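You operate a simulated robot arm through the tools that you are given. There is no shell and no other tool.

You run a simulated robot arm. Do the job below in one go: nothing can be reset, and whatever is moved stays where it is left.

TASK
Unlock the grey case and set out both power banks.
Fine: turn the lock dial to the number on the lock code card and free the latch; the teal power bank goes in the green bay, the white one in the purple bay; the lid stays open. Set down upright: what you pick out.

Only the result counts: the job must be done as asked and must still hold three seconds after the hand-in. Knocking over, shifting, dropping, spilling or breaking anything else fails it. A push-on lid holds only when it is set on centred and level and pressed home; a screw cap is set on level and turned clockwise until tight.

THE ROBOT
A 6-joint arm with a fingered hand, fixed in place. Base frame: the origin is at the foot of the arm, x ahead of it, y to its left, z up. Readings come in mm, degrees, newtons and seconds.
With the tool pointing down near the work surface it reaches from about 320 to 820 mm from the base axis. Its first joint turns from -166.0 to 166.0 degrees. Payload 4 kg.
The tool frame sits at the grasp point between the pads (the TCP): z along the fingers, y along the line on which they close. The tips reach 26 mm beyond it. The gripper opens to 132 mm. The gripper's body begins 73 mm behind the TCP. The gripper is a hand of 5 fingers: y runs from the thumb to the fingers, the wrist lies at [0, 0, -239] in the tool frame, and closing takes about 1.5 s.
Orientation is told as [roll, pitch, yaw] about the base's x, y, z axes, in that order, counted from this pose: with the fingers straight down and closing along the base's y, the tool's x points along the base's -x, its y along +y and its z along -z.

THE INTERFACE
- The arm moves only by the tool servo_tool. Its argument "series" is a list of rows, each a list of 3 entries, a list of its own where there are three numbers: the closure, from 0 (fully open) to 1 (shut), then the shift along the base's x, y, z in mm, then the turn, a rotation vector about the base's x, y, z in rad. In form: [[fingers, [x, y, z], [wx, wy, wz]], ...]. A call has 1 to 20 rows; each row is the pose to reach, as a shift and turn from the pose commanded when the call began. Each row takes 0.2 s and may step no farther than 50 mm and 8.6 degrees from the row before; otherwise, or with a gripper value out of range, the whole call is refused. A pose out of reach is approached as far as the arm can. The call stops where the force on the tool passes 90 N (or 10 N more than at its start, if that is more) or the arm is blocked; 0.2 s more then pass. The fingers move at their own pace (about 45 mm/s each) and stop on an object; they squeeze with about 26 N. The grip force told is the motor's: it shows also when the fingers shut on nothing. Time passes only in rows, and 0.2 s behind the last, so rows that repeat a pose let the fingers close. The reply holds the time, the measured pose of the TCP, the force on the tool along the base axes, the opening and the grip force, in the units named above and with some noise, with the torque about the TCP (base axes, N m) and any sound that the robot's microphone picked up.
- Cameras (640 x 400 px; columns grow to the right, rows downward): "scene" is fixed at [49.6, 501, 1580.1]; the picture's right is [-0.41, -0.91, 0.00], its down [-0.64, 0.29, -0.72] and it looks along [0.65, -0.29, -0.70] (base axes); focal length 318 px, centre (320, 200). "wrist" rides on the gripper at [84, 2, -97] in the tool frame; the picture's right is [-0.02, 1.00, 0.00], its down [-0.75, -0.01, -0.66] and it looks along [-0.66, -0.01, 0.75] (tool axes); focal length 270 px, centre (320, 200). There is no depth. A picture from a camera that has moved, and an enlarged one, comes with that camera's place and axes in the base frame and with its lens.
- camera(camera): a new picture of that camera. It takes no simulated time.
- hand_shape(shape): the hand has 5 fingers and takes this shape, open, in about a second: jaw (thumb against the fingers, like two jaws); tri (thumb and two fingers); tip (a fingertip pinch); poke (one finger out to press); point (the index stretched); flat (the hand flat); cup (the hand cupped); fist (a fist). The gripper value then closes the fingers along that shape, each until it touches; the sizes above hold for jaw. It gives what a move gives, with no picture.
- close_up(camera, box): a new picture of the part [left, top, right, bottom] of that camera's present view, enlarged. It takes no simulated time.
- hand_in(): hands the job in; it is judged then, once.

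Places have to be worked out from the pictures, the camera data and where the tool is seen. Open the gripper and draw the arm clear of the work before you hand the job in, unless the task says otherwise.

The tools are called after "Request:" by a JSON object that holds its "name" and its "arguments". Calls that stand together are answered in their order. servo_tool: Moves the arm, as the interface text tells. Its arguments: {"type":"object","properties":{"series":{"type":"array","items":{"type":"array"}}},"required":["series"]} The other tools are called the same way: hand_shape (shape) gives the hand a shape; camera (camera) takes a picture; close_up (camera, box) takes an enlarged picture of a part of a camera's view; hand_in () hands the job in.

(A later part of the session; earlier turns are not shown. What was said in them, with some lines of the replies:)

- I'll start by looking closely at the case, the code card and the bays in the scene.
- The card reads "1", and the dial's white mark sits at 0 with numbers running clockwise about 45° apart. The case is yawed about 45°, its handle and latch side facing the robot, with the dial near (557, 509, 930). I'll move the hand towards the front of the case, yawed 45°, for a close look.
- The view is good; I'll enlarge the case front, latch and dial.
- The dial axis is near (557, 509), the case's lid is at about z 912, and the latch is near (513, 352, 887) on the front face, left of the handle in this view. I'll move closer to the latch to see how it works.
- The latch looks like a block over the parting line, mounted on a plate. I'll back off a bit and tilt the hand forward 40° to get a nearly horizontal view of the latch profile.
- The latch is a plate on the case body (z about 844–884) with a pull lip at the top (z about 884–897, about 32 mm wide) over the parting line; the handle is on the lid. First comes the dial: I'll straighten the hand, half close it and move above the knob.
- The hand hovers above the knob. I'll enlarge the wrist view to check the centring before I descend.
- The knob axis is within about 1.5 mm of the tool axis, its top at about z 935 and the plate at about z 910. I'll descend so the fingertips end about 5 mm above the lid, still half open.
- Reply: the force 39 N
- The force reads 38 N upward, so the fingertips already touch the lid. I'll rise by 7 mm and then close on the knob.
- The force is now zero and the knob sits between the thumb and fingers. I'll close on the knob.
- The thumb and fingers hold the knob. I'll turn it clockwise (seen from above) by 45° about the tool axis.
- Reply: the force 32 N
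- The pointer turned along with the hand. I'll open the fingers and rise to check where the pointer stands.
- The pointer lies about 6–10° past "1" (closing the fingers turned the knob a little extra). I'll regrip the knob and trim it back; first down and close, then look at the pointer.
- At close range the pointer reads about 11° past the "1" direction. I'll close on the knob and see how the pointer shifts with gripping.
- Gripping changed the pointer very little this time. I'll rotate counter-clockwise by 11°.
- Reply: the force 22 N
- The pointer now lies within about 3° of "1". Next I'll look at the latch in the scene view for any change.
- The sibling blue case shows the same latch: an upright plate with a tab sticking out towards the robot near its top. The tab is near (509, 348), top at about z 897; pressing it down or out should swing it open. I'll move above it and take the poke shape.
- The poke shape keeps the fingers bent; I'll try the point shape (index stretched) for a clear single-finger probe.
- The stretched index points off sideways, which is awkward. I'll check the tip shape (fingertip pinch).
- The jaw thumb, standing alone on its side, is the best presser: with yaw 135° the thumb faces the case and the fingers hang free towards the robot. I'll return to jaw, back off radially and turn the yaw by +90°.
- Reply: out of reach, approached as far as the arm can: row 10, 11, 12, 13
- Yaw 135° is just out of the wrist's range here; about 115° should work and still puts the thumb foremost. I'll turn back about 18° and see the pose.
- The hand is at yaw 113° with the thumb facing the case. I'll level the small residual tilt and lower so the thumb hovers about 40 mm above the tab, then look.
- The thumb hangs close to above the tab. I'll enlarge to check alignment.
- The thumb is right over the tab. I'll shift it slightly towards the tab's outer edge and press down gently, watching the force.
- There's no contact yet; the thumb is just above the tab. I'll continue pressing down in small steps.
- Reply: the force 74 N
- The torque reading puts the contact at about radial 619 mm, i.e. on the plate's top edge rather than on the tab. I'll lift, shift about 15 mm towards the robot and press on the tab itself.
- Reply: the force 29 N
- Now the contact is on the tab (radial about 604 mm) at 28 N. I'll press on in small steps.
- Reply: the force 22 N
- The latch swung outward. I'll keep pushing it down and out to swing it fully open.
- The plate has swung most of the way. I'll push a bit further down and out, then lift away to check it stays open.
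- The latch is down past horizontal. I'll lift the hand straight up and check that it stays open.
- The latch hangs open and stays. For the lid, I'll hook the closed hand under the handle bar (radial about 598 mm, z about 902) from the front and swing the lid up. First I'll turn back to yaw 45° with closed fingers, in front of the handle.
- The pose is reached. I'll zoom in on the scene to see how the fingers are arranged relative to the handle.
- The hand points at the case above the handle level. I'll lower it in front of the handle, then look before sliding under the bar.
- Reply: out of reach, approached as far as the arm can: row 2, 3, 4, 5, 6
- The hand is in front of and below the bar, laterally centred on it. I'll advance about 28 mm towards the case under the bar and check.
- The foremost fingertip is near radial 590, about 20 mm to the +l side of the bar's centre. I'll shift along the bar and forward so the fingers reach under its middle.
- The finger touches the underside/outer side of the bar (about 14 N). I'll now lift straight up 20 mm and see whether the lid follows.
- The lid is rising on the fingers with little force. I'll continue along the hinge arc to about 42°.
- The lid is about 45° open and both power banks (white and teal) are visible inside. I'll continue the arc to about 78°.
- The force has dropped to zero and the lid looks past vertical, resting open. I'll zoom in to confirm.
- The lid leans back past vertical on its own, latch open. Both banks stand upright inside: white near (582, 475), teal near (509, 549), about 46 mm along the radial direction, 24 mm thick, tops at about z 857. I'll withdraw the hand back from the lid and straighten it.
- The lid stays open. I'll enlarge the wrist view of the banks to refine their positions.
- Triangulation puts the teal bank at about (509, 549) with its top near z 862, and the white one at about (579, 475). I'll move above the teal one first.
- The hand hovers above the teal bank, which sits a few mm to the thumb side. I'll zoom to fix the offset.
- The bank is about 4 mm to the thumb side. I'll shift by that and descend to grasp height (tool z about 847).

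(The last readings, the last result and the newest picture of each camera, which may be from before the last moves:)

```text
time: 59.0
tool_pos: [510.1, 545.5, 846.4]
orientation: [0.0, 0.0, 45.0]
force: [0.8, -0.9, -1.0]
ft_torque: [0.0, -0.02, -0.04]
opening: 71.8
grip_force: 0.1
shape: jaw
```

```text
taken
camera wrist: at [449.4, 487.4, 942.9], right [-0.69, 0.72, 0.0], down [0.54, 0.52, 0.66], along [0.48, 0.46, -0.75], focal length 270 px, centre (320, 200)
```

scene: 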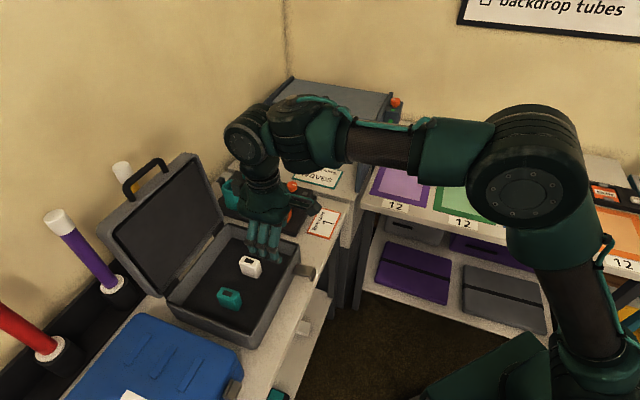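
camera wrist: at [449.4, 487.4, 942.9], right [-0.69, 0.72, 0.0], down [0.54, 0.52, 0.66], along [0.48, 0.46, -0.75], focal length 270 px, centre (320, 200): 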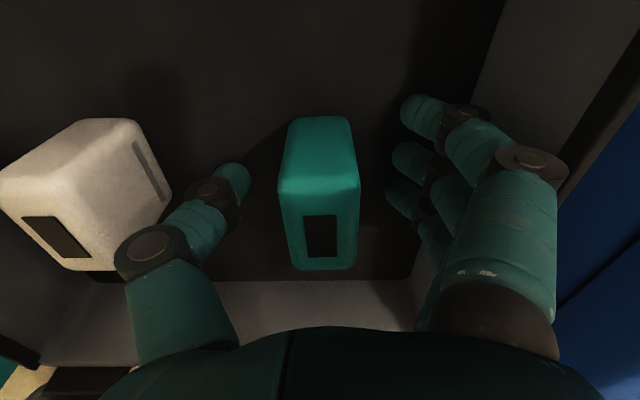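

No contact, bank centred between thumb and fingers. I'll close the grip.

Request:
{"name": "servo_tool", "arguments": {"series": [[0.6, [0, 0, 0], [0, 0, 0]], [0.75, [0, 0, 0], [0, 0, 0]], [0.9, [0, 0, 0], [0, 0, 0]], [0.95, [0, 0, 0], [0, 0, 0]], [0.95, [0, 0, 0], [0, 0, 0]], [0.95, [0, 0, 0], [0, 0, 0]]]}}

Request:
{"name": "camera", "arguments": {"camera": "wrist"}}

```text
time: 60.4
tool_pos: [510.6, 545.5, 846.1]
orientation: [-0.1, 0.0, 45.0]
force: [0.7, 0.6, 0.0]
ft_torque: [0.03, 0.0, 0.03]
opening: 18.8
grip_force: 25.8
shape: jaw
```

```text
taken
camera wrist: at [449.4, 487.4, 943.1], right [-0.69, 0.72, 0.0], down [0.54, 0.52, 0.66], along [0.48, 0.45, -0.75], focal length 270 px, centre (320, 200)
```

wrist: 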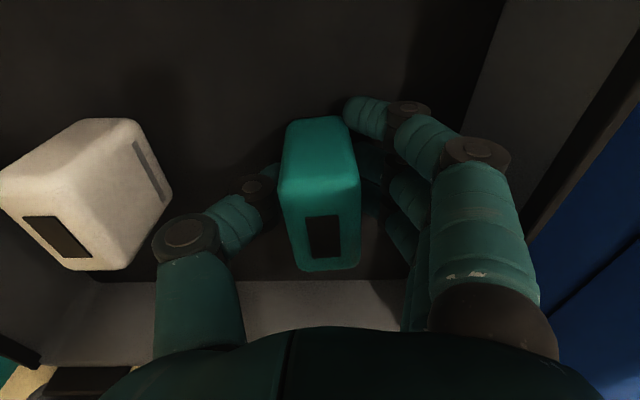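

Grip established. I'll lift straight up and check the hold.

Request:
{"name": "servo_tool", "arguments": {"series": [[0.95, [0, 0, 8], [0, 0, 0]], [0.95, [0, 0, 20], [0, 0, 0]], [0.95, [0, 0, 40], [0, 0, 0]], [0.95, [0, 0, 65], [0, 0, 0]], [0.95, [0, 0, 90], [0, 0, 0]], [0.95, [0, 0, 120], [0, 0, 0]], [0.95, [0, 0, 150], [0, 0, 0]], [0.95, [0, 0, 175], [0, 0, 0]], [0.95, [0, 0, 190], [0, 0, 0]], [0.95, [0, 0, 190], [0, 0, 0]]]}}

Request:
{"name": "camera", "arguments": {"camera": "wrist"}}

Request:
{"name": "camera", "arguments": {"camera": "scene"}}

```text
time: 62.6
tool_pos: [509.7, 544.7, 1038.5]
orientation: [-0.2, 0.0, 45.1]
force: [-0.3, -0.3, -1.5]
ft_torque: [0.0, 0.01, -0.02]
opening: 18.6
grip_force: 25.8
shape: jaw
```

```text
taken
camera wrist: at [448.7, 486.4, 1135.2], right [-0.69, 0.72, 0.0], down [0.54, 0.52, 0.66], along [0.48, 0.45, -0.75], focal length 270 px, centre (320, 200)
```

wrist: 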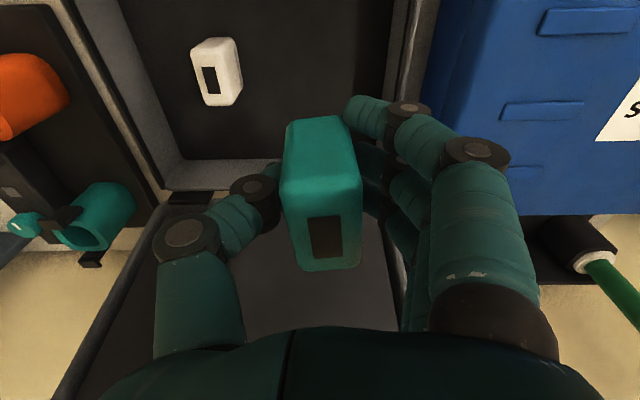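

```text
taken
```

scene: 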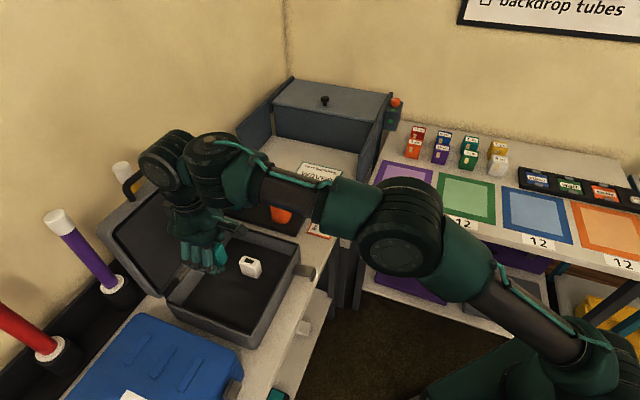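

The teal bank is held firmly. I'll retract towards the base and swing around at about r 600 mm towards the right-hand bench (first half).

Request:
{"name": "servo_tool", "arguments": {"series": [[0.95, [-20, -21, 0], [0, 0, 0]], [0.95, [-47, -49, 0], [0, 0, 0]], [0.95, [-75, -79, 0], [0, 0, 0]], [0.95, [-101, -106, 0], [0, 0, 0]], [0.95, [-67.6, -139.6, 5], [0, 0, -0.0785]], [0.95, [-37.2, -175.6, 10], [0, 0, -0.157]], [0.95, [-9.7, -213.8, 10], [0, 0, -0.2356]], [0.95, [14.8, -254.1, 10], [0, 0, -0.314]], [0.95, [36, -296.2, 10], [0, 0, -0.3927]], [0.95, [53.8, -339.8, 10], [0, 0, -0.471]], [0.95, [68.2, -384.7, 10], [0, 0, -0.55]], [0.95, [79, -430.5, 10], [0, 0, -0.628]]]}}

Request:
{"name": "camera", "arguments": {"camera": "wrist"}}

Request:
{"name": "camera", "arguments": {"camera": "scene"}}

```text
time: 65.2
tool_pos: [590.4, 117.3, 1046.2]
orientation: [-0.1, 0.0, 9.1]
force: [0.1, -0.3, -1.7]
ft_torque: [-0.01, -0.04, 0.02]
opening: 18.4
grip_force: 25.9
shape: jaw
```

```text
taken
camera wrist: at [506.8, 105.2, 1143.1], right [-0.14, 0.99, 0.0], down [0.75, 0.1, 0.66], along [0.65, 0.09, -0.75], focal length 270 px, centre (320, 200)
```

wrist: 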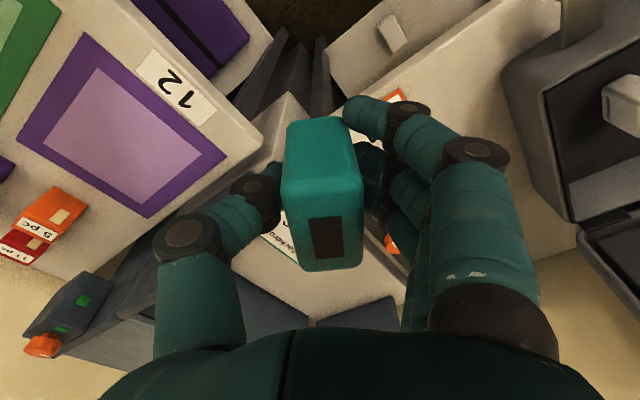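

```text
taken
```

scene: 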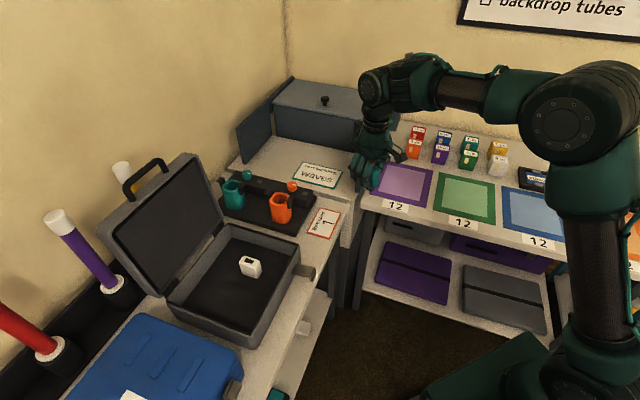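

The swing goes well. I'll continue the arc to above the green bay.

Request:
{"name": "servo_tool", "arguments": {"series": [[0.95, [7.1, -46.6, 0], [0, 0, -0.0785]], [0.95, [10.6, -93.6, 0], [0, 0, -0.157]], [0.95, [10.4, -140.7, 0], [0, 0, -0.2356]], [0.95, [6.5, -187.6, 0], [0, 0, -0.314]], [0.95, [-1, -234.1, 0], [0, 0, -0.3927]], [0.95, [-12.2, -279.9, 0], [0, 0, -0.471]], [0.95, [-17.6, -328.1, 0], [0, 0, -0.55]], [0.95, [-27.1, -376.5, 0], [0, 0, -0.628]], [0.95, [-29.2, -424.8, 0], [0, 0, -0.7]], [0.95, [-29.2, -424.8, 0], [0, 0, -0.7]]]}}

Request:
{"name": "camera", "arguments": {"camera": "wrist"}}

Request:
{"name": "camera", "arguments": {"camera": "scene"}}

```text
time: 67.4
tool_pos: [561.0, -310.5, 1048.4]
orientation: [-0.1, 0.0, -31.1]
force: [0.6, -0.8, -1.9]
ft_torque: [0.0, -0.02, 0.01]
opening: 18.5
grip_force: 25.6
shape: jaw
```

```text
taken
camera wrist: at [490.2, -265.0, 1144.2], right [0.53, 0.85, 0.0], down [0.64, -0.4, 0.66], along [0.56, -0.35, -0.75], focal length 270 px, centre (320, 200)
```

wrist: 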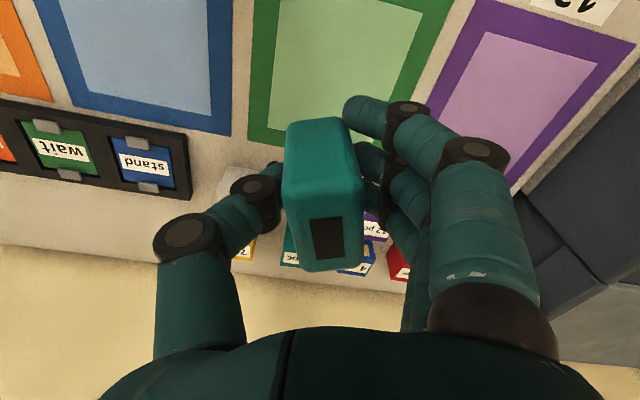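

```text
taken
```

scene: 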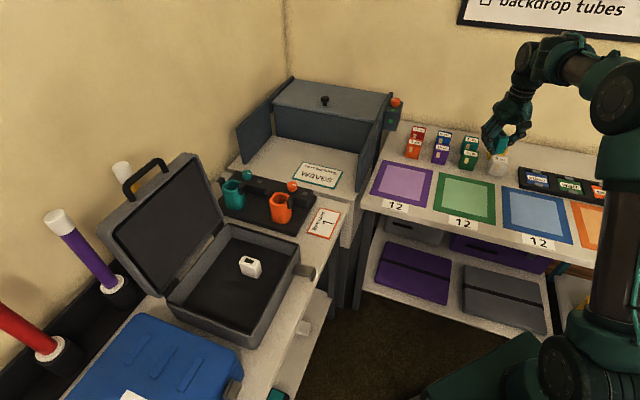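

I can see the green bay below-front; I'll zoom to work out its exact place.

Request:
{"name": "close_up", "arguments": {"camera": "wrist", "box": [200, 0, 460, 170]}}

Request:
{"name": "close_up", "arguments": {"camera": "scene", "box": [420, 120, 560, 250]}}

```text
2.35 times, centred on (330, 85) of wrist
camera zoom: at [490.2, -265.0, 1144.2], right [0.53, 0.85, 0.0], down [0.64, -0.4, 0.66], along [0.56, -0.35, -0.75], focal length 636 px, centre (296, 471)
```

zoom: 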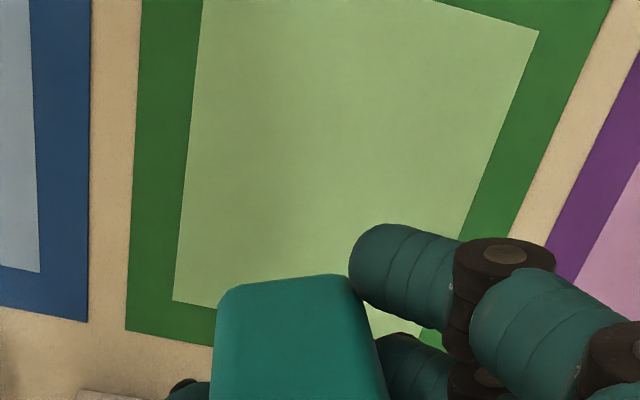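

```text
3.08 times, centred on (490, 185) of scene
camera zoom: at [49.6, 501.0, 1580.1], right [-0.41, -0.91, 0.0], down [-0.64, 0.29, -0.72], along [0.65, -0.29, -0.7], focal length 980 px, centre (-203, 246)
```

zoom: 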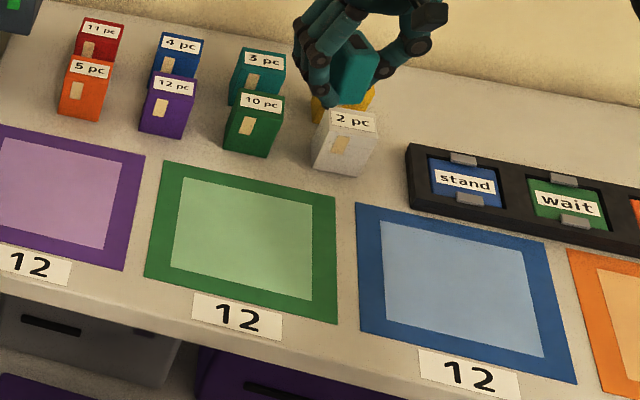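

Cross-checking both cameras, the green bay centre is at about (589, -307) with the bench near z 790. I'll move over it and descend to just above the expected touchdown.

Request:
{"name": "servo_tool", "arguments": {"series": [[0.95, [28, 3, -20], [0, 0, 0]], [0.95, [28, 3, -60], [0, 0, 0]], [0.95, [28, 3, -100], [0, 0, 0]], [0.95, [28, 3, -135], [0, 0, 0]], [0.95, [28, 3, -165], [0, 0, 0]], [0.95, [28, 3, -185], [0, 0, 0]], [0.95, [28, 3, -195], [0, 0, 0]], [0.95, [28, 3, -195], [0, 0, 0]]]}}

Request:
{"name": "camera", "arguments": {"camera": "wrist"}}

Request:
{"name": "close_up", "arguments": {"camera": "scene", "box": [420, 110, 560, 250]}}

```text
time: 69.2
tool_pos: [588.1, -306.8, 854.4]
orientation: [0.0, 0.0, -31.1]
force: [-0.1, 0.6, -2.2]
ft_torque: [-0.03, 0.01, 0.03]
opening: 18.7
grip_force: 25.8
shape: jaw
```

```text
taken
camera wrist: at [517.5, -261.1, 950.1], right [0.53, 0.85, 0.0], down [0.64, -0.4, 0.66], along [0.56, -0.35, -0.75], focal length 270 px, centre (320, 200)
```

wrist: 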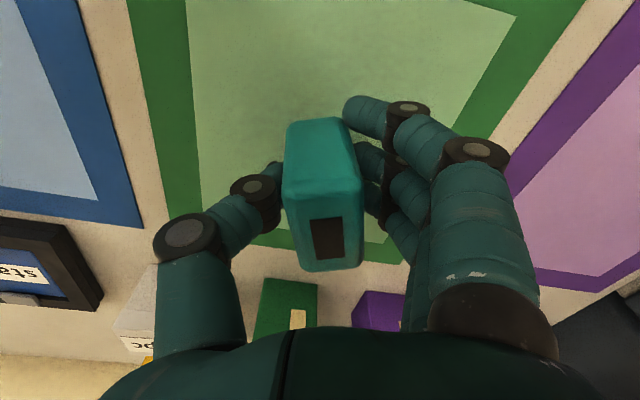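

```text
2.86 times, centred on (490, 180) of scene
camera zoom: at [49.6, 501.0, 1580.1], right [-0.41, -0.91, 0.0], down [-0.64, 0.29, -0.72], along [0.65, -0.29, -0.7], focal length 910 px, centre (-166, 257)
```

zoom: 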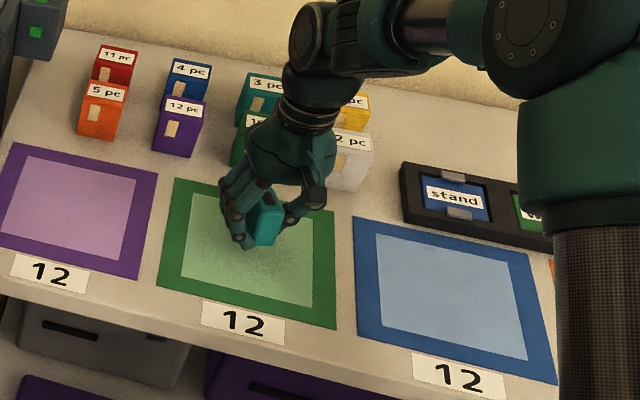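

The bank is over the green panel. I'll lower in small steps to touchdown.

Request:
{"name": "servo_tool", "arguments": {"series": [[0.95, [2, 3, -4], [0, 0, 0]], [0.95, [3, 5, -8], [0, 0, 0]], [0.95, [3, 5, -12], [0, 0, 0]], [0.95, [3, 5, -15], [0, 0, 0]], [0.95, [3, 5, -15], [0, 0, 0]]]}}

Request:
{"name": "close_up", "arguments": {"camera": "scene", "box": [450, 150, 530, 230]}}

```text
time: 70.4
tool_pos: [591.1, -301.8, 839.0]
orientation: [-0.1, -0.1, -31.1]
force: [0.2, -0.7, -2.3]
ft_torque: [-0.03, 0.02, -0.01]
opening: 18.6
grip_force: 26.1
shape: jaw
```

```text
5.00 times, centred on (490, 190) of scene
camera zoom: at [49.6, 501.0, 1580.1], right [-0.41, -0.91, 0.0], down [-0.64, 0.29, -0.72], along [0.65, -0.29, -0.7], focal length 1592 px, centre (-530, 250)
```

zoom: 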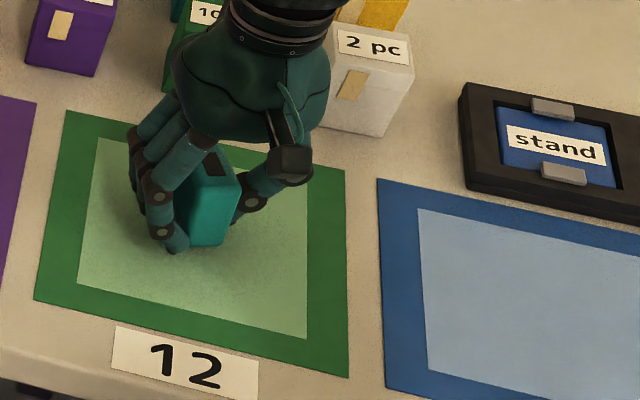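

Still no contact at tool z 839; the bank's bottom is close to the panel. I'll continue in 2 mm steps.

Request:
{"name": "servo_tool", "arguments": {"series": [[0.95, [0, 0, -2], [0, 0, 0]], [0.95, [0, 0, -4], [0, 0, 0]], [0.95, [0, 0, -6], [0, 0, 0]], [0.95, [0, 0, -6], [0, 0, 0]]]}}

```text
time: 71.4
tool_pos: [591.1, -301.3, 831.2]
orientation: [-0.1, 0.0, -31.1]
force: [0.0, -0.4, -1.7]
ft_torque: [-0.06, -0.02, 0.01]
opening: 18.5
grip_force: 25.7
shape: jaw
```

Request:
{"name": "servo_tool", "arguments": {"series": [[0.95, [0, 0, -2], [0, 0, 0]], [0.95, [0, 0, -4], [0, 0, 0]], [0.95, [0, 0, -4], [0, 0, 0]]]}}

Request:
{"name": "close_up", "arguments": {"camera": "scene", "box": [450, 150, 530, 230]}}

```text
time: 72.2
tool_pos: [590.3, -302.1, 829.4]
orientation: [-0.1, -0.1, -31.1]
force: [-2.1, 1.0, 12.0]
ft_torque: [0.18, -0.01, -0.05]
opening: 18.6
grip_force: 25.9
shape: jaw
```

```text
5.00 times, centred on (490, 190) of scene
camera zoom: at [49.6, 501.0, 1580.1], right [-0.41, -0.91, 0.0], down [-0.64, 0.29, -0.72], along [0.65, -0.29, -0.7], focal length 1592 px, centre (-530, 250)
```

zoom: 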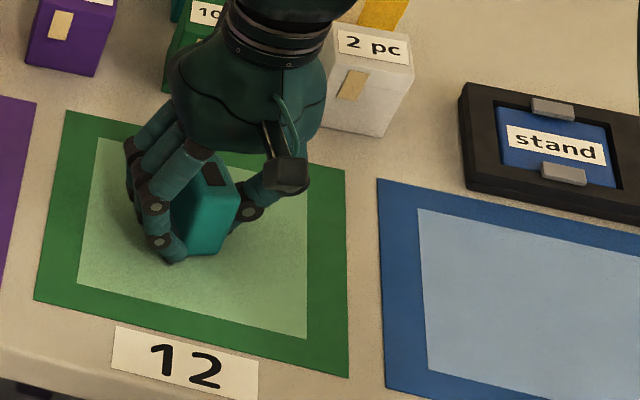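

Touchdown: +12 N. I'll ease 1 mm and open the fingers gently.

Request:
{"name": "servo_tool", "arguments": {"series": [[0.95, [0, 0, 1], [0, 0, 0]], [0.8, [0, 0, 1], [0, 0, 0]], [0.65, [0, 0, 1], [0, 0, 0]], [0.5, [0, 0, 1], [0, 0, 0]], [0.4, [0, 0, 1], [0, 0, 0]], [0.4, [0, 0, 1], [0, 0, 0]]]}}

Request:
{"name": "camera", "arguments": {"camera": "wrist"}}

Request:
{"name": "close_up", "arguments": {"camera": "scene", "box": [450, 150, 530, 230]}}

```text
time: 73.6
tool_pos: [590.5, -301.0, 828.1]
orientation: [-0.1, 0.0, -31.0]
force: [0.1, -0.5, 0.7]
ft_torque: [0.04, -0.01, 0.03]
opening: 78.8
grip_force: 0.1
shape: jaw
```

```text
taken
camera wrist: at [519.8, -255.7, 925.4], right [0.53, 0.85, 0.0], down [0.64, -0.4, 0.66], along [0.56, -0.35, -0.75], focal length 270 px, centre (320, 200)
```

wrist: 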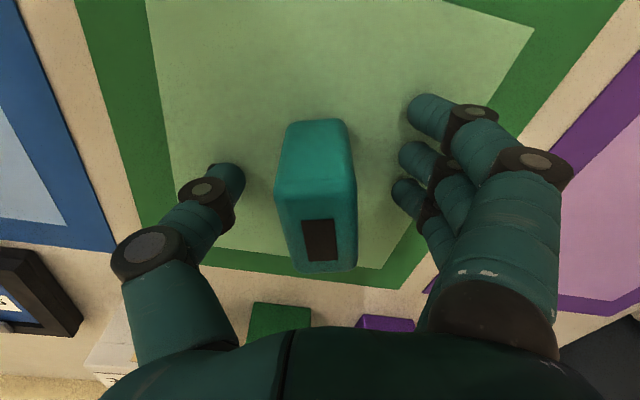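

```text
5.00 times, centred on (490, 190) of scene
camera zoom: at [49.6, 501.0, 1580.1], right [-0.41, -0.91, 0.0], down [-0.64, 0.29, -0.72], along [0.65, -0.29, -0.7], focal length 1592 px, centre (-530, 250)
```

zoom: 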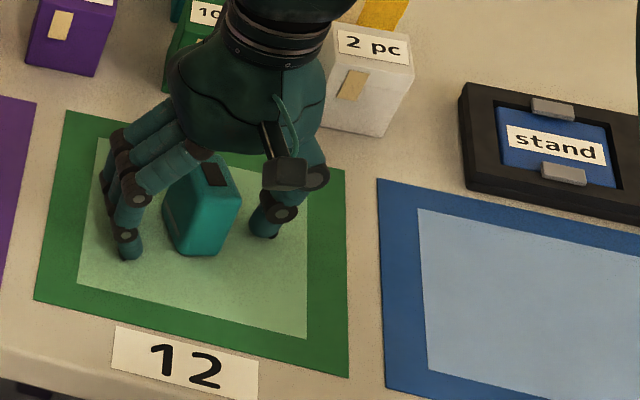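

The teal bank stands upright in the green bay. I'll rise straight up and swing back towards the case.

Request:
{"name": "servo_tool", "arguments": {"series": [[0.4, [0, 0, 25], [0, 0, 0]], [0.4, [0, 0, 65], [0, 0, 0]], [0.4, [0, 0, 110], [0, 0, 0]], [0.4, [0, 0, 155], [0, 0, 0]], [0.4, [0, 0, 195], [0, 0, 0]], [0.4, [0, 0, 220], [0, 0, 0]], [0.4, [-10.5, 40, 220], [0, 0, 0.102]], [0.4, [-14.5, 87, 220], [0, 0, 0.204]], [0.4, [-11.8, 136, 220], [0, 0, 0.306]], [0.4, [-2.5, 182.4, 220], [0, 0, 0.409]], [0.4, [5, 228.9, 220], [0, 0, 0.511]], [0.4, [8.9, 275.8, 220], [0, 0, 0.613]], [0.4, [9.1, 322.9, 220], [0, 0, 0.715]], [0.4, [5.6, 369.9, 220], [0, 0, 0.817]], [0.4, [-1.5, 416.5, 220], [0, 0, 0.919]], [0.4, [-12.3, 462.3, 220], [0, 0, 1.021]], [0.4, [-26.7, 507.2, 220], [0, 0, 1.124]], [0.4, [-44.5, 550.8, 220], [0, 0, 1.226]], [0.4, [-65.7, 592.9, 220], [0, 0, 1.328]], [0.4, [-65.7, 592.9, 220], [0, 0, 1.328]]]}}

Request:
{"name": "camera", "arguments": {"camera": "wrist"}}

Request:
{"name": "camera", "arguments": {"camera": "scene"}}

```text
time: 77.8
tool_pos: [525.2, 292.1, 1048.6]
orientation: [0.0, 0.0, 45.1]
force: [0.4, -0.4, -0.1]
ft_torque: [-0.05, -0.04, 0.01]
opening: 78.8
grip_force: 0.1
shape: jaw
```

```text
taken
camera wrist: at [464.8, 233.4, 1145.2], right [-0.69, 0.72, 0.0], down [0.54, 0.52, 0.66], along [0.48, 0.46, -0.75], focal length 270 px, centre (320, 200)
```

wrist: 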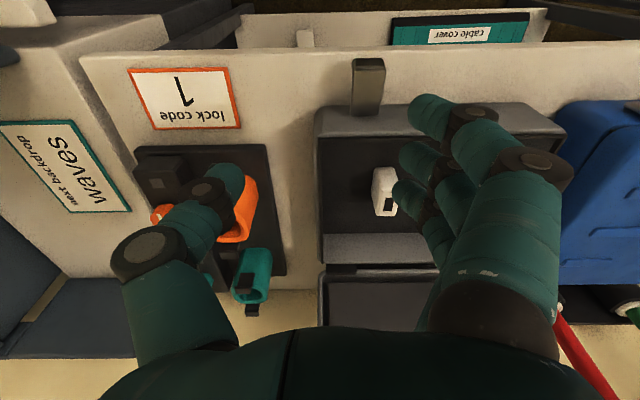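

```text
taken
```

scene: 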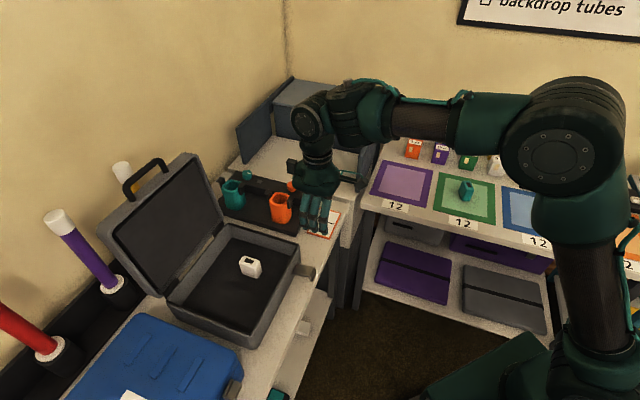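

The teal bank stands well. Next I'll go above the white bank at about (579, 475).

Request:
{"name": "servo_tool", "arguments": {"series": [[0.45, [12, 40, 0], [0, 0, 0]], [0.45, [24, 80, -15], [0, 0, 0]], [0.45, [36, 120, -40], [0, 0, 0]], [0.45, [46, 155, -65], [0, 0, 0]], [0.45, [54, 183, -89], [0, 0, 0]], [0.45, [54, 183, -89], [0, 0, 0]]]}}

Request:
{"name": "camera", "arguments": {"camera": "wrist"}}

Request:
{"name": "close_up", "arguments": {"camera": "wrist", "box": [230, 30, 410, 180]}}

```text
time: 79.2
tool_pos: [579.3, 476.2, 959.3]
orientation: [-0.2, 0.1, 44.9]
force: [0.4, 0.3, -0.3]
ft_torque: [0.0, 0.05, -0.02]
opening: 73.3
grip_force: 0.1
shape: jaw
```

```text
taken
camera wrist: at [519.9, 418.0, 1056.5], right [-0.69, 0.72, 0.0], down [0.54, 0.52, 0.66], along [0.48, 0.45, -0.75], focal length 270 px, centre (320, 200)
```

wrist: 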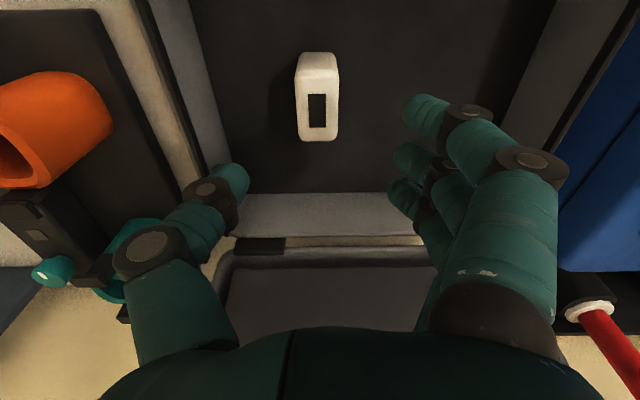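

```text
2.67 times, centred on (320, 105) of wrist
camera zoom: at [519.9, 418.0, 1056.5], right [-0.69, 0.72, 0.0], down [0.54, 0.52, 0.66], along [0.48, 0.45, -0.75], focal length 721 px, centre (320, 453)
```

zoom: 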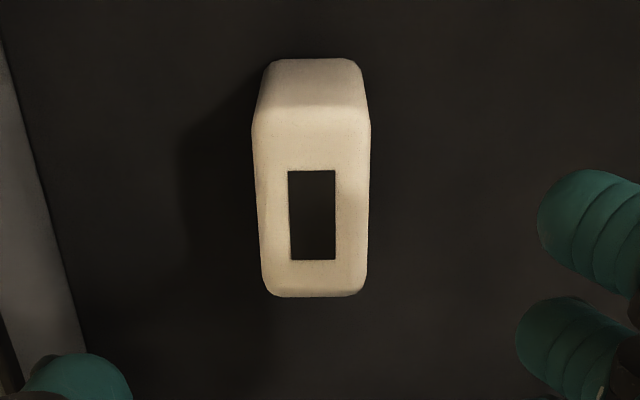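

The white bank is about 4 mm nearer to the robot and 2 mm to the thumb side. I'll correct, descend and close.

Request:
{"name": "servo_tool", "arguments": {"series": [[0.45, [-1.4, -4.2, -30], [0, 0, 0]], [0.45, [-1.4, -4.2, -60], [0, 0, 0]], [0.45, [-1.4, -4.2, -85], [0, 0, 0]], [0.45, [-1.4, -4.2, -103], [0, 0, 0]], [0.45, [-1.4, -4.2, -113], [0, 0, 0]], [0.45, [-1.4, -4.2, -113], [0, 0, 0]]]}}

Request:
{"name": "camera", "arguments": {"camera": "wrist"}}

```text
time: 80.6
tool_pos: [579.4, 471.5, 848.0]
orientation: [-0.2, -0.1, 45.1]
force: [-0.1, 0.4, 0.7]
ft_torque: [-0.01, 0.0, -0.07]
opening: 73.6
grip_force: 0.1
shape: jaw
```

```text
taken
camera wrist: at [518.5, 412.7, 943.8], right [-0.69, 0.72, 0.0], down [0.54, 0.52, 0.66], along [0.48, 0.46, -0.75], focal length 270 px, centre (320, 200)
```

wrist: 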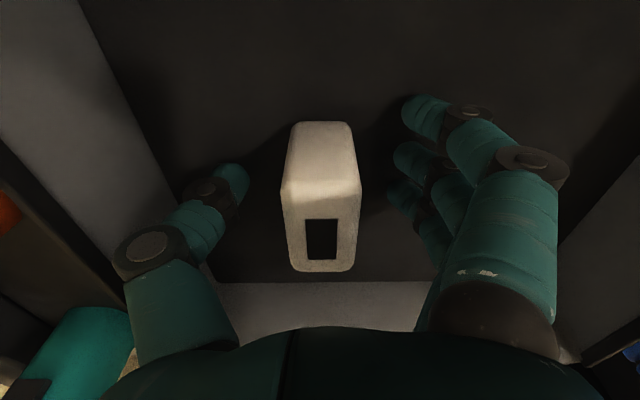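

The white bank sits between thumb and fingers just as the teal one did. I'll close and lift.

Request:
{"name": "servo_tool", "arguments": {"series": [[0.6, [0, 0, 0], [0, 0, 0]], [0.75, [0, 0, 0], [0, 0, 0]], [0.9, [0, 0, 0], [0, 0, 0]], [0.95, [0, 0, 0], [0, 0, 0]], [0.95, [0, 0, 0], [0, 0, 0]], [0.95, [0, 0, 0], [0, 0, 0]]]}}

Request:
{"name": "servo_tool", "arguments": {"series": [[0.95, [0, 0, 8], [0, 0, 0]], [0.95, [0, 0, 20], [0, 0, 0]], [0.95, [0, 0, 40], [0, 0, 0]], [0.95, [0, 0, 65], [0, 0, 0]], [0.95, [0, 0, 90], [0, 0, 0]], [0.95, [0, 0, 120], [0, 0, 0]], [0.95, [0, 0, 150], [0, 0, 0]], [0.95, [0, 0, 175], [0, 0, 0]], [0.95, [0, 0, 200], [0, 0, 0]], [0.95, [0, 0, 200], [0, 0, 0]]]}}

Request:
{"name": "camera", "arguments": {"camera": "wrist"}}

Request:
{"name": "camera", "arguments": {"camera": "scene"}}

```text
time: 82.0
tool_pos: [579.6, 470.8, 847.1]
orientation: [-0.1, 0.0, 44.9]
force: [0.4, 0.1, 1.5]
ft_torque: [0.03, 0.0, 0.02]
opening: 17.1
grip_force: 25.7
shape: jaw
```

```text
time: 84.2
tool_pos: [576.9, 470.4, 1047.4]
orientation: [0.0, 0.1, 45.0]
force: [0.1, 0.1, -1.2]
ft_torque: [0.01, -0.02, -0.01]
opening: 16.1
grip_force: 25.7
shape: jaw
```

```text
taken
camera wrist: at [516.5, 411.8, 1144.3], right [-0.69, 0.72, 0.0], down [0.54, 0.52, 0.66], along [0.48, 0.46, -0.75], focal length 270 px, centre (320, 200)
```

wrist: 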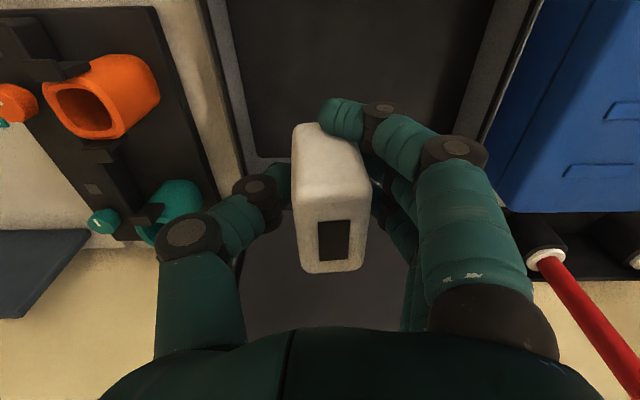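

```text
taken
```

scene: 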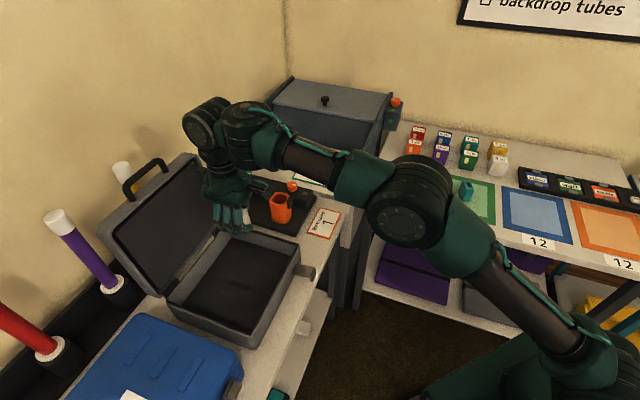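

The white bank is held. Before moving to the purple bay I'll check the surroundings there (cabinet panel next to it).

Request:
{"name": "close_up", "arguments": {"camera": "scene", "box": [300, 80, 460, 230]}}

```text
2.67 times, centred on (380, 155) of scene
camera zoom: at [49.6, 501.0, 1580.1], right [-0.41, -0.91, 0.0], down [-0.64, 0.29, -0.72], along [0.65, -0.29, -0.7], focal length 849 px, centre (160, 320)
```

zoom: 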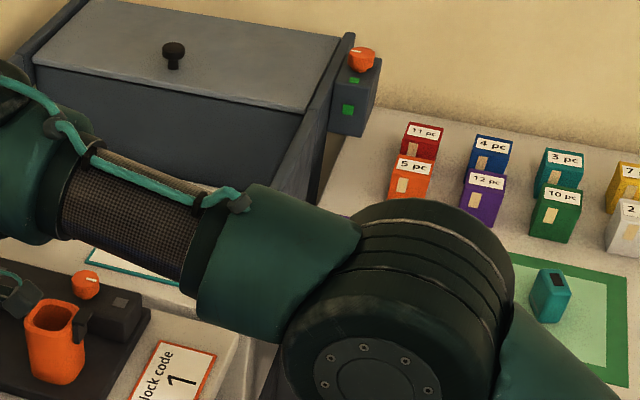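

The way is clear as long as I stay at about z 1050 and r 600 until in front of the purple bay. I'll swing over now.

Request:
{"name": "servo_tool", "arguments": {"series": [[0.95, [-22, -18, 0], [0, 0, 0]], [0.95, [-52, -43, 0], [0, 0, 0]], [0.95, [-82, -69, 0], [0, 0, 0]], [0.95, [-111, -92.5, 0], [0, 0, 0]], [0.95, [-82.5, -130.7, 0], [0, 0, -0.0896]], [0.95, [-57.4, -170.5, 0], [0, 0, -0.179]], [0.95, [-35.5, -212.2, 0], [0, 0, -0.269]], [0.95, [-16.9, -255.5, 0], [0, 0, -0.358]], [0.95, [-1.7, -300.1, 0], [0, 0, -0.448]], [0.95, [9.9, -345.8, 0], [0, 0, -0.538]], [0.95, [17.9, -392.2, 0], [0, 0, -0.627]], [0.95, [22.2, -439.1, 0], [0, 0, -0.717]], [0.95, [22.8, -486.2, 0], [0, 0, -0.806]], [0.95, [19.7, -533.2, 0], [0, 0, -0.896]], [0.95, [12.9, -579.8, 0], [0, 0, -0.986]], [0.95, [12.9, -600, 0], [0, 0, -0.986]], [0.95, [12.9, -600, 0], [0, 0, -0.986]]]}}

Request:
{"name": "camera", "arguments": {"camera": "wrist"}}

Request:
{"name": "camera", "arguments": {"camera": "scene"}}

```text
time: 87.8
tool_pos: [590.0, -129.5, 1046.7]
orientation: [-0.1, -0.1, -11.4]
force: [-0.5, -0.7, -1.2]
ft_torque: [-0.01, 0.02, -0.01]
opening: 15.4
grip_force: 25.5
shape: jaw
```

```text
taken
camera wrist: at [508.9, -109.9, 1143.3], right [0.22, 0.98, 0.0], down [0.73, -0.16, 0.66], along [0.64, -0.15, -0.75], focal length 270 px, centre (320, 200)
```

wrist: 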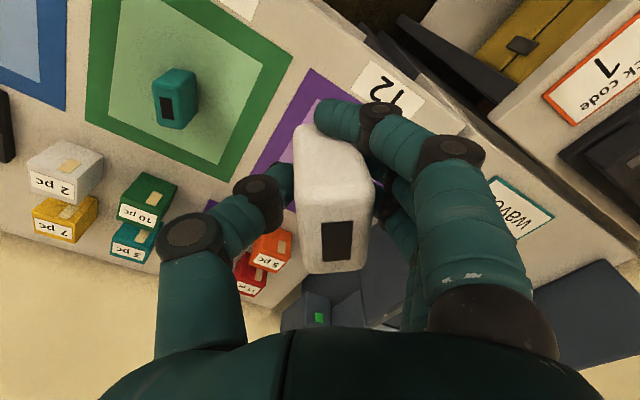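

```text
taken
```

scene: 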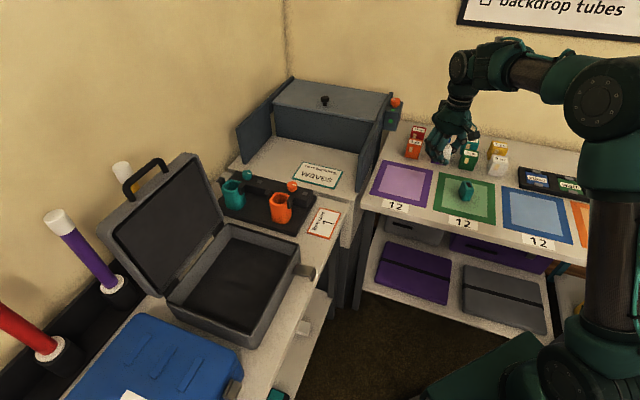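

The hand is near the purple bay. I'll zoom on the held bank to check it's steady.

Request:
{"name": "close_up", "arguments": {"camera": "wrist", "box": [230, 80, 430, 290]}}

Request:
{"name": "close_up", "arguments": {"camera": "scene", "box": [350, 100, 510, 230]}}

```text
1.90 times, centred on (330, 185) of wrist
camera zoom: at [508.9, -109.9, 1143.3], right [0.22, 0.98, 0.0], down [0.73, -0.16, 0.66], along [0.64, -0.15, -0.75], focal length 515 px, centre (301, 229)
```

zoom: 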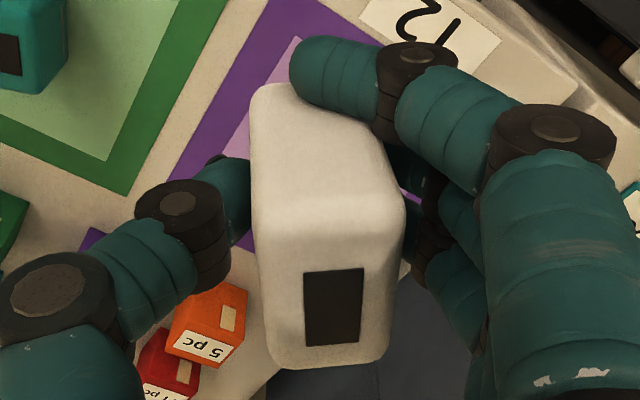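

```text
3.08 times, centred on (430, 165) of scene
camera zoom: at [49.6, 501.0, 1580.1], right [-0.41, -0.91, 0.0], down [-0.64, 0.29, -0.72], along [0.65, -0.29, -0.7], focal length 980 px, centre (-18, 308)
```

zoom: 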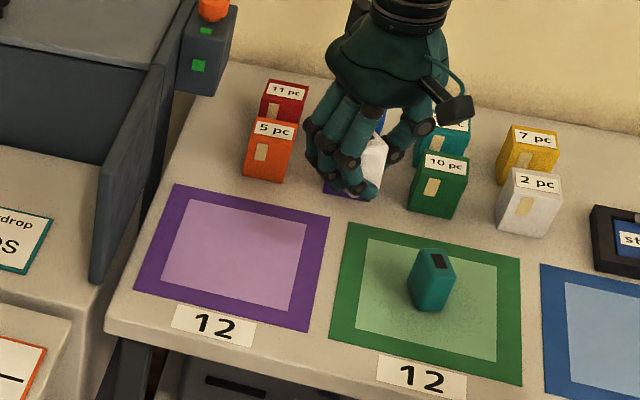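

The bank is steady. The purple bay centre is at about (748, -147). I'll extend outward over it.

Request:
{"name": "servo_tool", "arguments": {"series": [[0.95, [40, -5, 0], [0, 0, 0]], [0.95, [80, -10, 0], [0, 0, 0]], [0.95, [120, -14, -20], [0, 0, 0]], [0.95, [157, -18, -45], [0, 0, 0]], [0.95, [157, -18, -85], [0, 0, 0]], [0.95, [157, -18, -120], [0, 0, 0]], [0.95, [157, -18, -150], [0, 0, 0]], [0.95, [157, -18, -150], [0, 0, 0]]]}}

Request:
{"name": "camera", "arguments": {"camera": "wrist"}}

Request:
{"name": "close_up", "arguments": {"camera": "scene", "box": [350, 100, 510, 230]}}

```text
time: 89.6
tool_pos: [747.7, -148.2, 894.6]
orientation: [-0.1, 0.0, -11.5]
force: [0.5, 0.6, -1.3]
ft_torque: [-0.02, 0.01, 0.01]
opening: 15.5
grip_force: 25.6
shape: jaw
```

```text
taken
camera wrist: at [665.5, -128.5, 992.2], right [0.22, 0.98, 0.0], down [0.73, -0.16, 0.66], along [0.64, -0.15, -0.75], focal length 270 px, centre (320, 200)
```

wrist: 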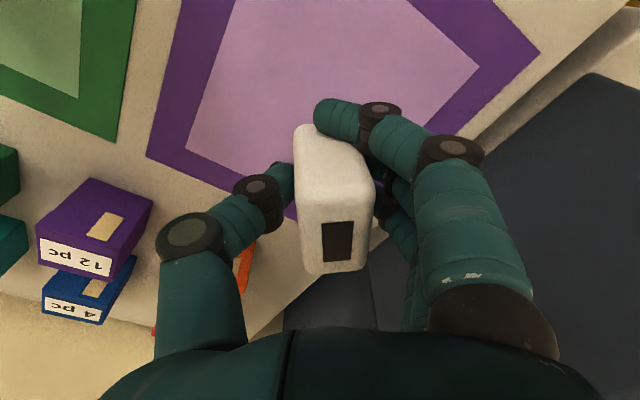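

```text
3.08 times, centred on (430, 165) of scene
camera zoom: at [49.6, 501.0, 1580.1], right [-0.41, -0.91, 0.0], down [-0.64, 0.29, -0.72], along [0.65, -0.29, -0.7], focal length 980 px, centre (-18, 308)
```

zoom: 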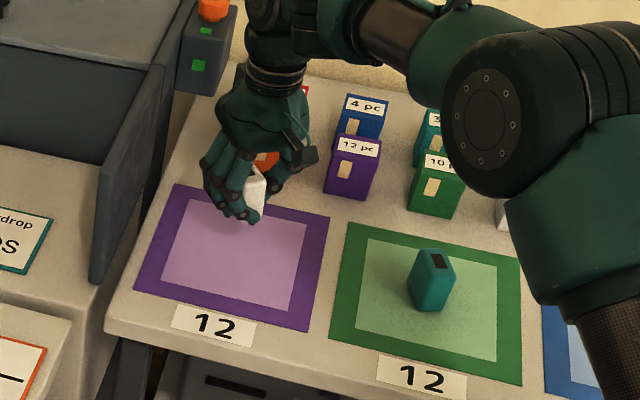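

The bank is about 10 mm short of the panel's centre and upright. I'll shift slightly and descend to just above touchdown.

Request:
{"name": "servo_tool", "arguments": {"series": [[0.95, [2, 5, -15], [0, 0, 0]], [0.95, [2, 8, -32], [0, 0, 0]], [0.95, [2, 8, -46], [0, 0, 0]], [0.95, [2, 8, -54], [0, 0, 0]], [0.95, [2, 8, -58], [0, 0, 0]], [0.95, [2, 8, -58], [0, 0, 0]]]}}

Request:
{"name": "close_up", "arguments": {"camera": "scene", "box": [360, 130, 460, 220]}}

Request:
{"name": "camera", "arguments": {"camera": "wrist"}}

```text
time: 91.0
tool_pos: [750.4, -139.9, 837.7]
orientation: [-0.1, -0.1, -11.5]
force: [-0.1, -0.2, -1.2]
ft_torque: [0.01, 0.03, -0.04]
opening: 15.2
grip_force: 26.3
shape: jaw
```

```text
4.44 times, centred on (410, 175) of scene
camera zoom: at [49.6, 501.0, 1580.1], right [-0.41, -0.91, 0.0], down [-0.64, 0.29, -0.72], along [0.65, -0.29, -0.7], focal length 1415 px, centre (-80, 311)
```

zoom: 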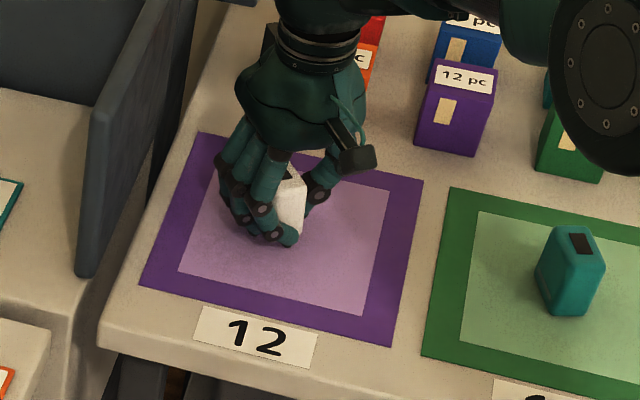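

```text
taken
camera wrist: at [668.0, -120.8, 934.7], right [0.22, 0.98, 0.0], down [0.73, -0.16, 0.66], along [0.64, -0.15, -0.75], focal length 270 px, centre (320, 200)
```

wrist: 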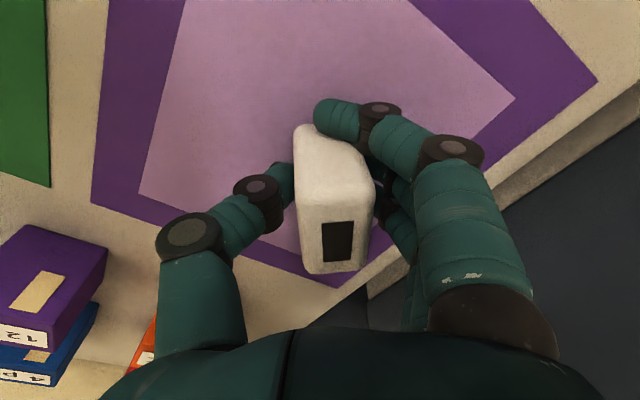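

Well centred. I'll lower in 2 mm steps to contact.

Request:
{"name": "servo_tool", "arguments": {"series": [[0.95, [0, 0, -2], [0, 0, 0]], [0.95, [0, 0, -4], [0, 0, 0]], [0.95, [0, 0, -6], [0, 0, 0]], [0.95, [0, 0, -6], [0, 0, 0]]]}}

```text
time: 92.0
tool_pos: [750.7, -140.4, 833.4]
orientation: [0.0, 0.1, -11.5]
force: [-0.8, -1.1, -1.5]
ft_torque: [0.01, 0.01, 0.02]
opening: 15.4
grip_force: 26.0
shape: jaw
```

Request:
{"name": "servo_tool", "arguments": {"series": [[0.95, [0, 0, -1.5], [0, 0, 0]], [0.95, [0, 0, -3], [0, 0, 0]], [0.95, [0, 0, -3], [0, 0, 0]]]}}

```text
time: 92.8
tool_pos: [749.8, -139.1, 831.3]
orientation: [-0.2, -0.1, -11.5]
force: [-0.9, -0.5, 8.9]
ft_torque: [0.14, -0.02, 0.01]
opening: 15.5
grip_force: 26.4
shape: jaw
```

Touchdown at about 9 N. I'll press a hair to seat it, ease off and open gently.

Request:
{"name": "servo_tool", "arguments": {"series": [[0.95, [0, 0, -1], [0, 0, 0]], [0.95, [0, 0, 0], [0, 0, 0]], [0.8, [0, 0, 0], [0, 0, 0]], [0.65, [0, 0, 0], [0, 0, 0]], [0.5, [0, 0, 0], [0, 0, 0]], [0.4, [0, 0, 0], [0, 0, 0]], [0.4, [0, 0, 0], [0, 0, 0]]]}}

Request:
{"name": "camera", "arguments": {"camera": "wrist"}}

Request:
{"name": "close_up", "arguments": {"camera": "scene", "box": [360, 130, 460, 220]}}

```text
time: 94.4
tool_pos: [749.9, -138.7, 829.4]
orientation: [-0.1, 0.0, -11.4]
force: [0.1, -0.2, -0.2]
ft_torque: [0.01, 0.02, -0.01]
opening: 78.9
grip_force: 0.1
shape: jaw
```

```text
taken
camera wrist: at [667.4, -120.9, 926.3], right [0.22, 0.98, 0.0], down [0.73, -0.16, 0.66], along [0.64, -0.15, -0.75], focal length 270 px, centre (320, 200)
```

wrist: 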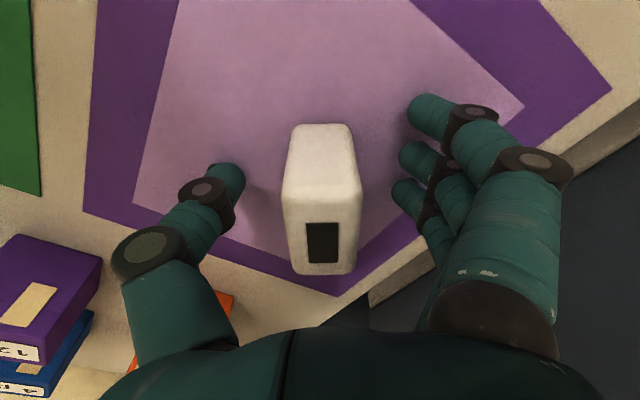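

```text
4.44 times, centred on (410, 175) of scene
camera zoom: at [49.6, 501.0, 1580.1], right [-0.41, -0.91, 0.0], down [-0.64, 0.29, -0.72], along [0.65, -0.29, -0.7], focal length 1415 px, centre (-80, 311)
```

zoom: 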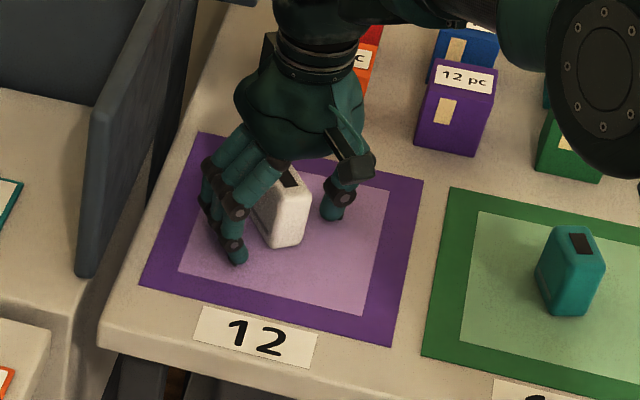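

The white bank stands upright and free in the purple bay. I'll rise straight up and draw the arm back clear.

Request:
{"name": "servo_tool", "arguments": {"series": [[0.4, [0, 0, 15], [0, 0, 0]], [0.4, [0, 0, 45], [0, 0, 0]], [0.4, [0, 0, 85], [0, 0, 0]], [0.4, [0, 0, 130], [0, 0, 0]], [0.4, [0, 0, 175], [0, 0, 0]], [0.2, [0, 0, 220], [0, 0, 0]], [0, [-40, 5, 235], [0, 0, 0]], [0, [-85, 10, 240], [0, 0, 0]], [0, [-130, 15, 245], [0, 0, 0]], [0, [-175, 20, 250], [0, 0, 0]], [0, [-215, 40, 260], [0, 0, 0]], [0, [-250, 70, 270], [0, 0, 0]], [0, [-280, 105, 280], [0, 0, 0]], [0, [-280, 105, 280], [0, 0, 0]]]}}

Request:
{"name": "camera", "arguments": {"camera": "scene"}}

Request:
{"name": "camera", "arguments": {"camera": "wrist"}}

Request:
{"name": "close_up", "arguments": {"camera": "scene", "box": [350, 110, 530, 250]}}

Request:
{"name": "close_up", "arguments": {"camera": "scene", "box": [40, 140, 340, 350]}}

```text
time: 97.4
tool_pos: [471.8, -33.8, 1109.5]
orientation: [-0.1, -0.1, -11.6]
force: [-0.1, 0.0, -0.1]
ft_torque: [-0.03, -0.02, 0.0]
opening: 131.8
grip_force: 0.1
shape: jaw
```

```text
taken
```

scene: 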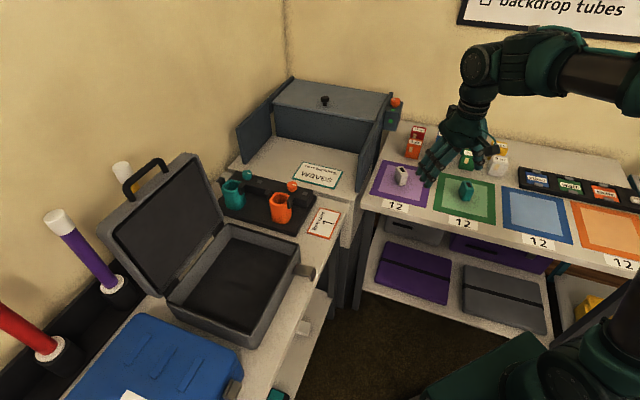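

```text
taken
camera wrist: at [389.5, -15.4, 1205.5], right [0.22, 0.98, 0.0], down [0.73, -0.16, 0.66], along [0.64, -0.15, -0.75], focal length 270 px, centre (320, 200)
```

wrist: 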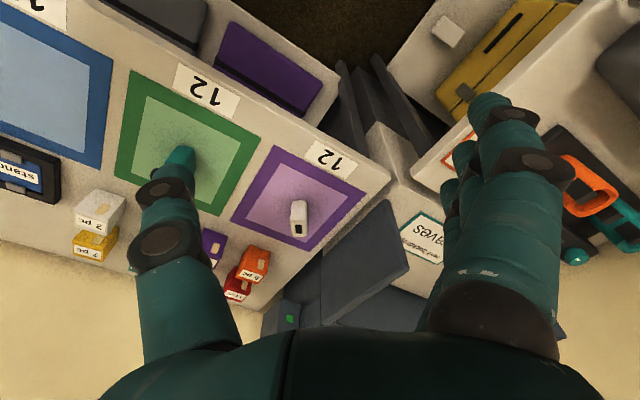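

```text
2.86 times, centred on (440, 180) of scene
camera zoom: at [49.6, 501.0, 1580.1], right [-0.41, -0.91, 0.0], down [-0.64, 0.29, -0.72], along [0.65, -0.29, -0.7], focal length 910 px, centre (-23, 257)
```

zoom: 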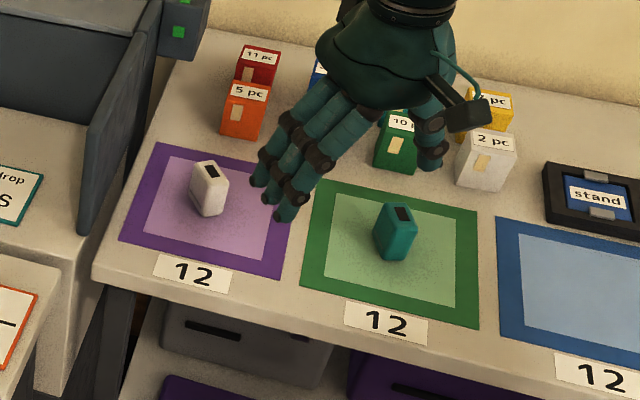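

```text
1.90 times, centred on (190, 245) of scene
camera zoom: at [49.6, 501.0, 1580.1], right [-0.41, -0.91, 0.0], down [-0.64, 0.29, -0.72], along [0.65, -0.29, -0.7], focal length 606 px, centre (568, 114)
```

zoom: 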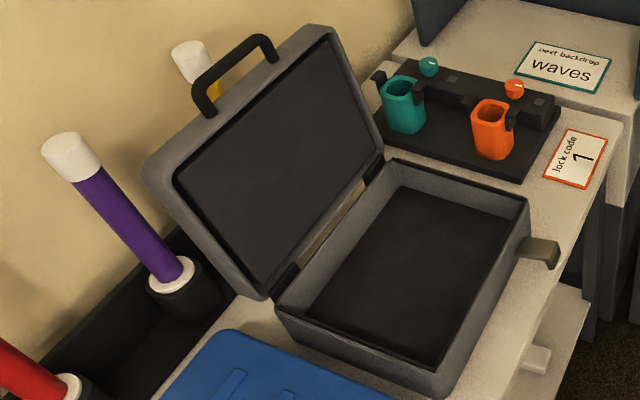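

Both banks stand upright in their bays (white in purple, teal in green), the lid rests open, the latch is free, and the hand is open and clear. I'm handing in the job.

Request:
{"name": "hand_in", "arguments": {}}

```text
The job is handed in.
```

The grey case is unlocked and open, and both power banks are set out: the teal one upright in the green bay, the white one upright in the purple bay.

- **Lock:** The dial's pointer was within about 3° of "1", the number on the card, when I last saw it. The latch then came free and hangs open. I couldn't see the dial again once the lid was up.
- **Lid:** It leans back past vertical and stays open on its own.
- **Surroundings:** In the last pictures I saw nothing else knocked over or moved. The hand is open and clear of the work.

I handed the job in, and no verdict came back beyond confirmation that it was received.
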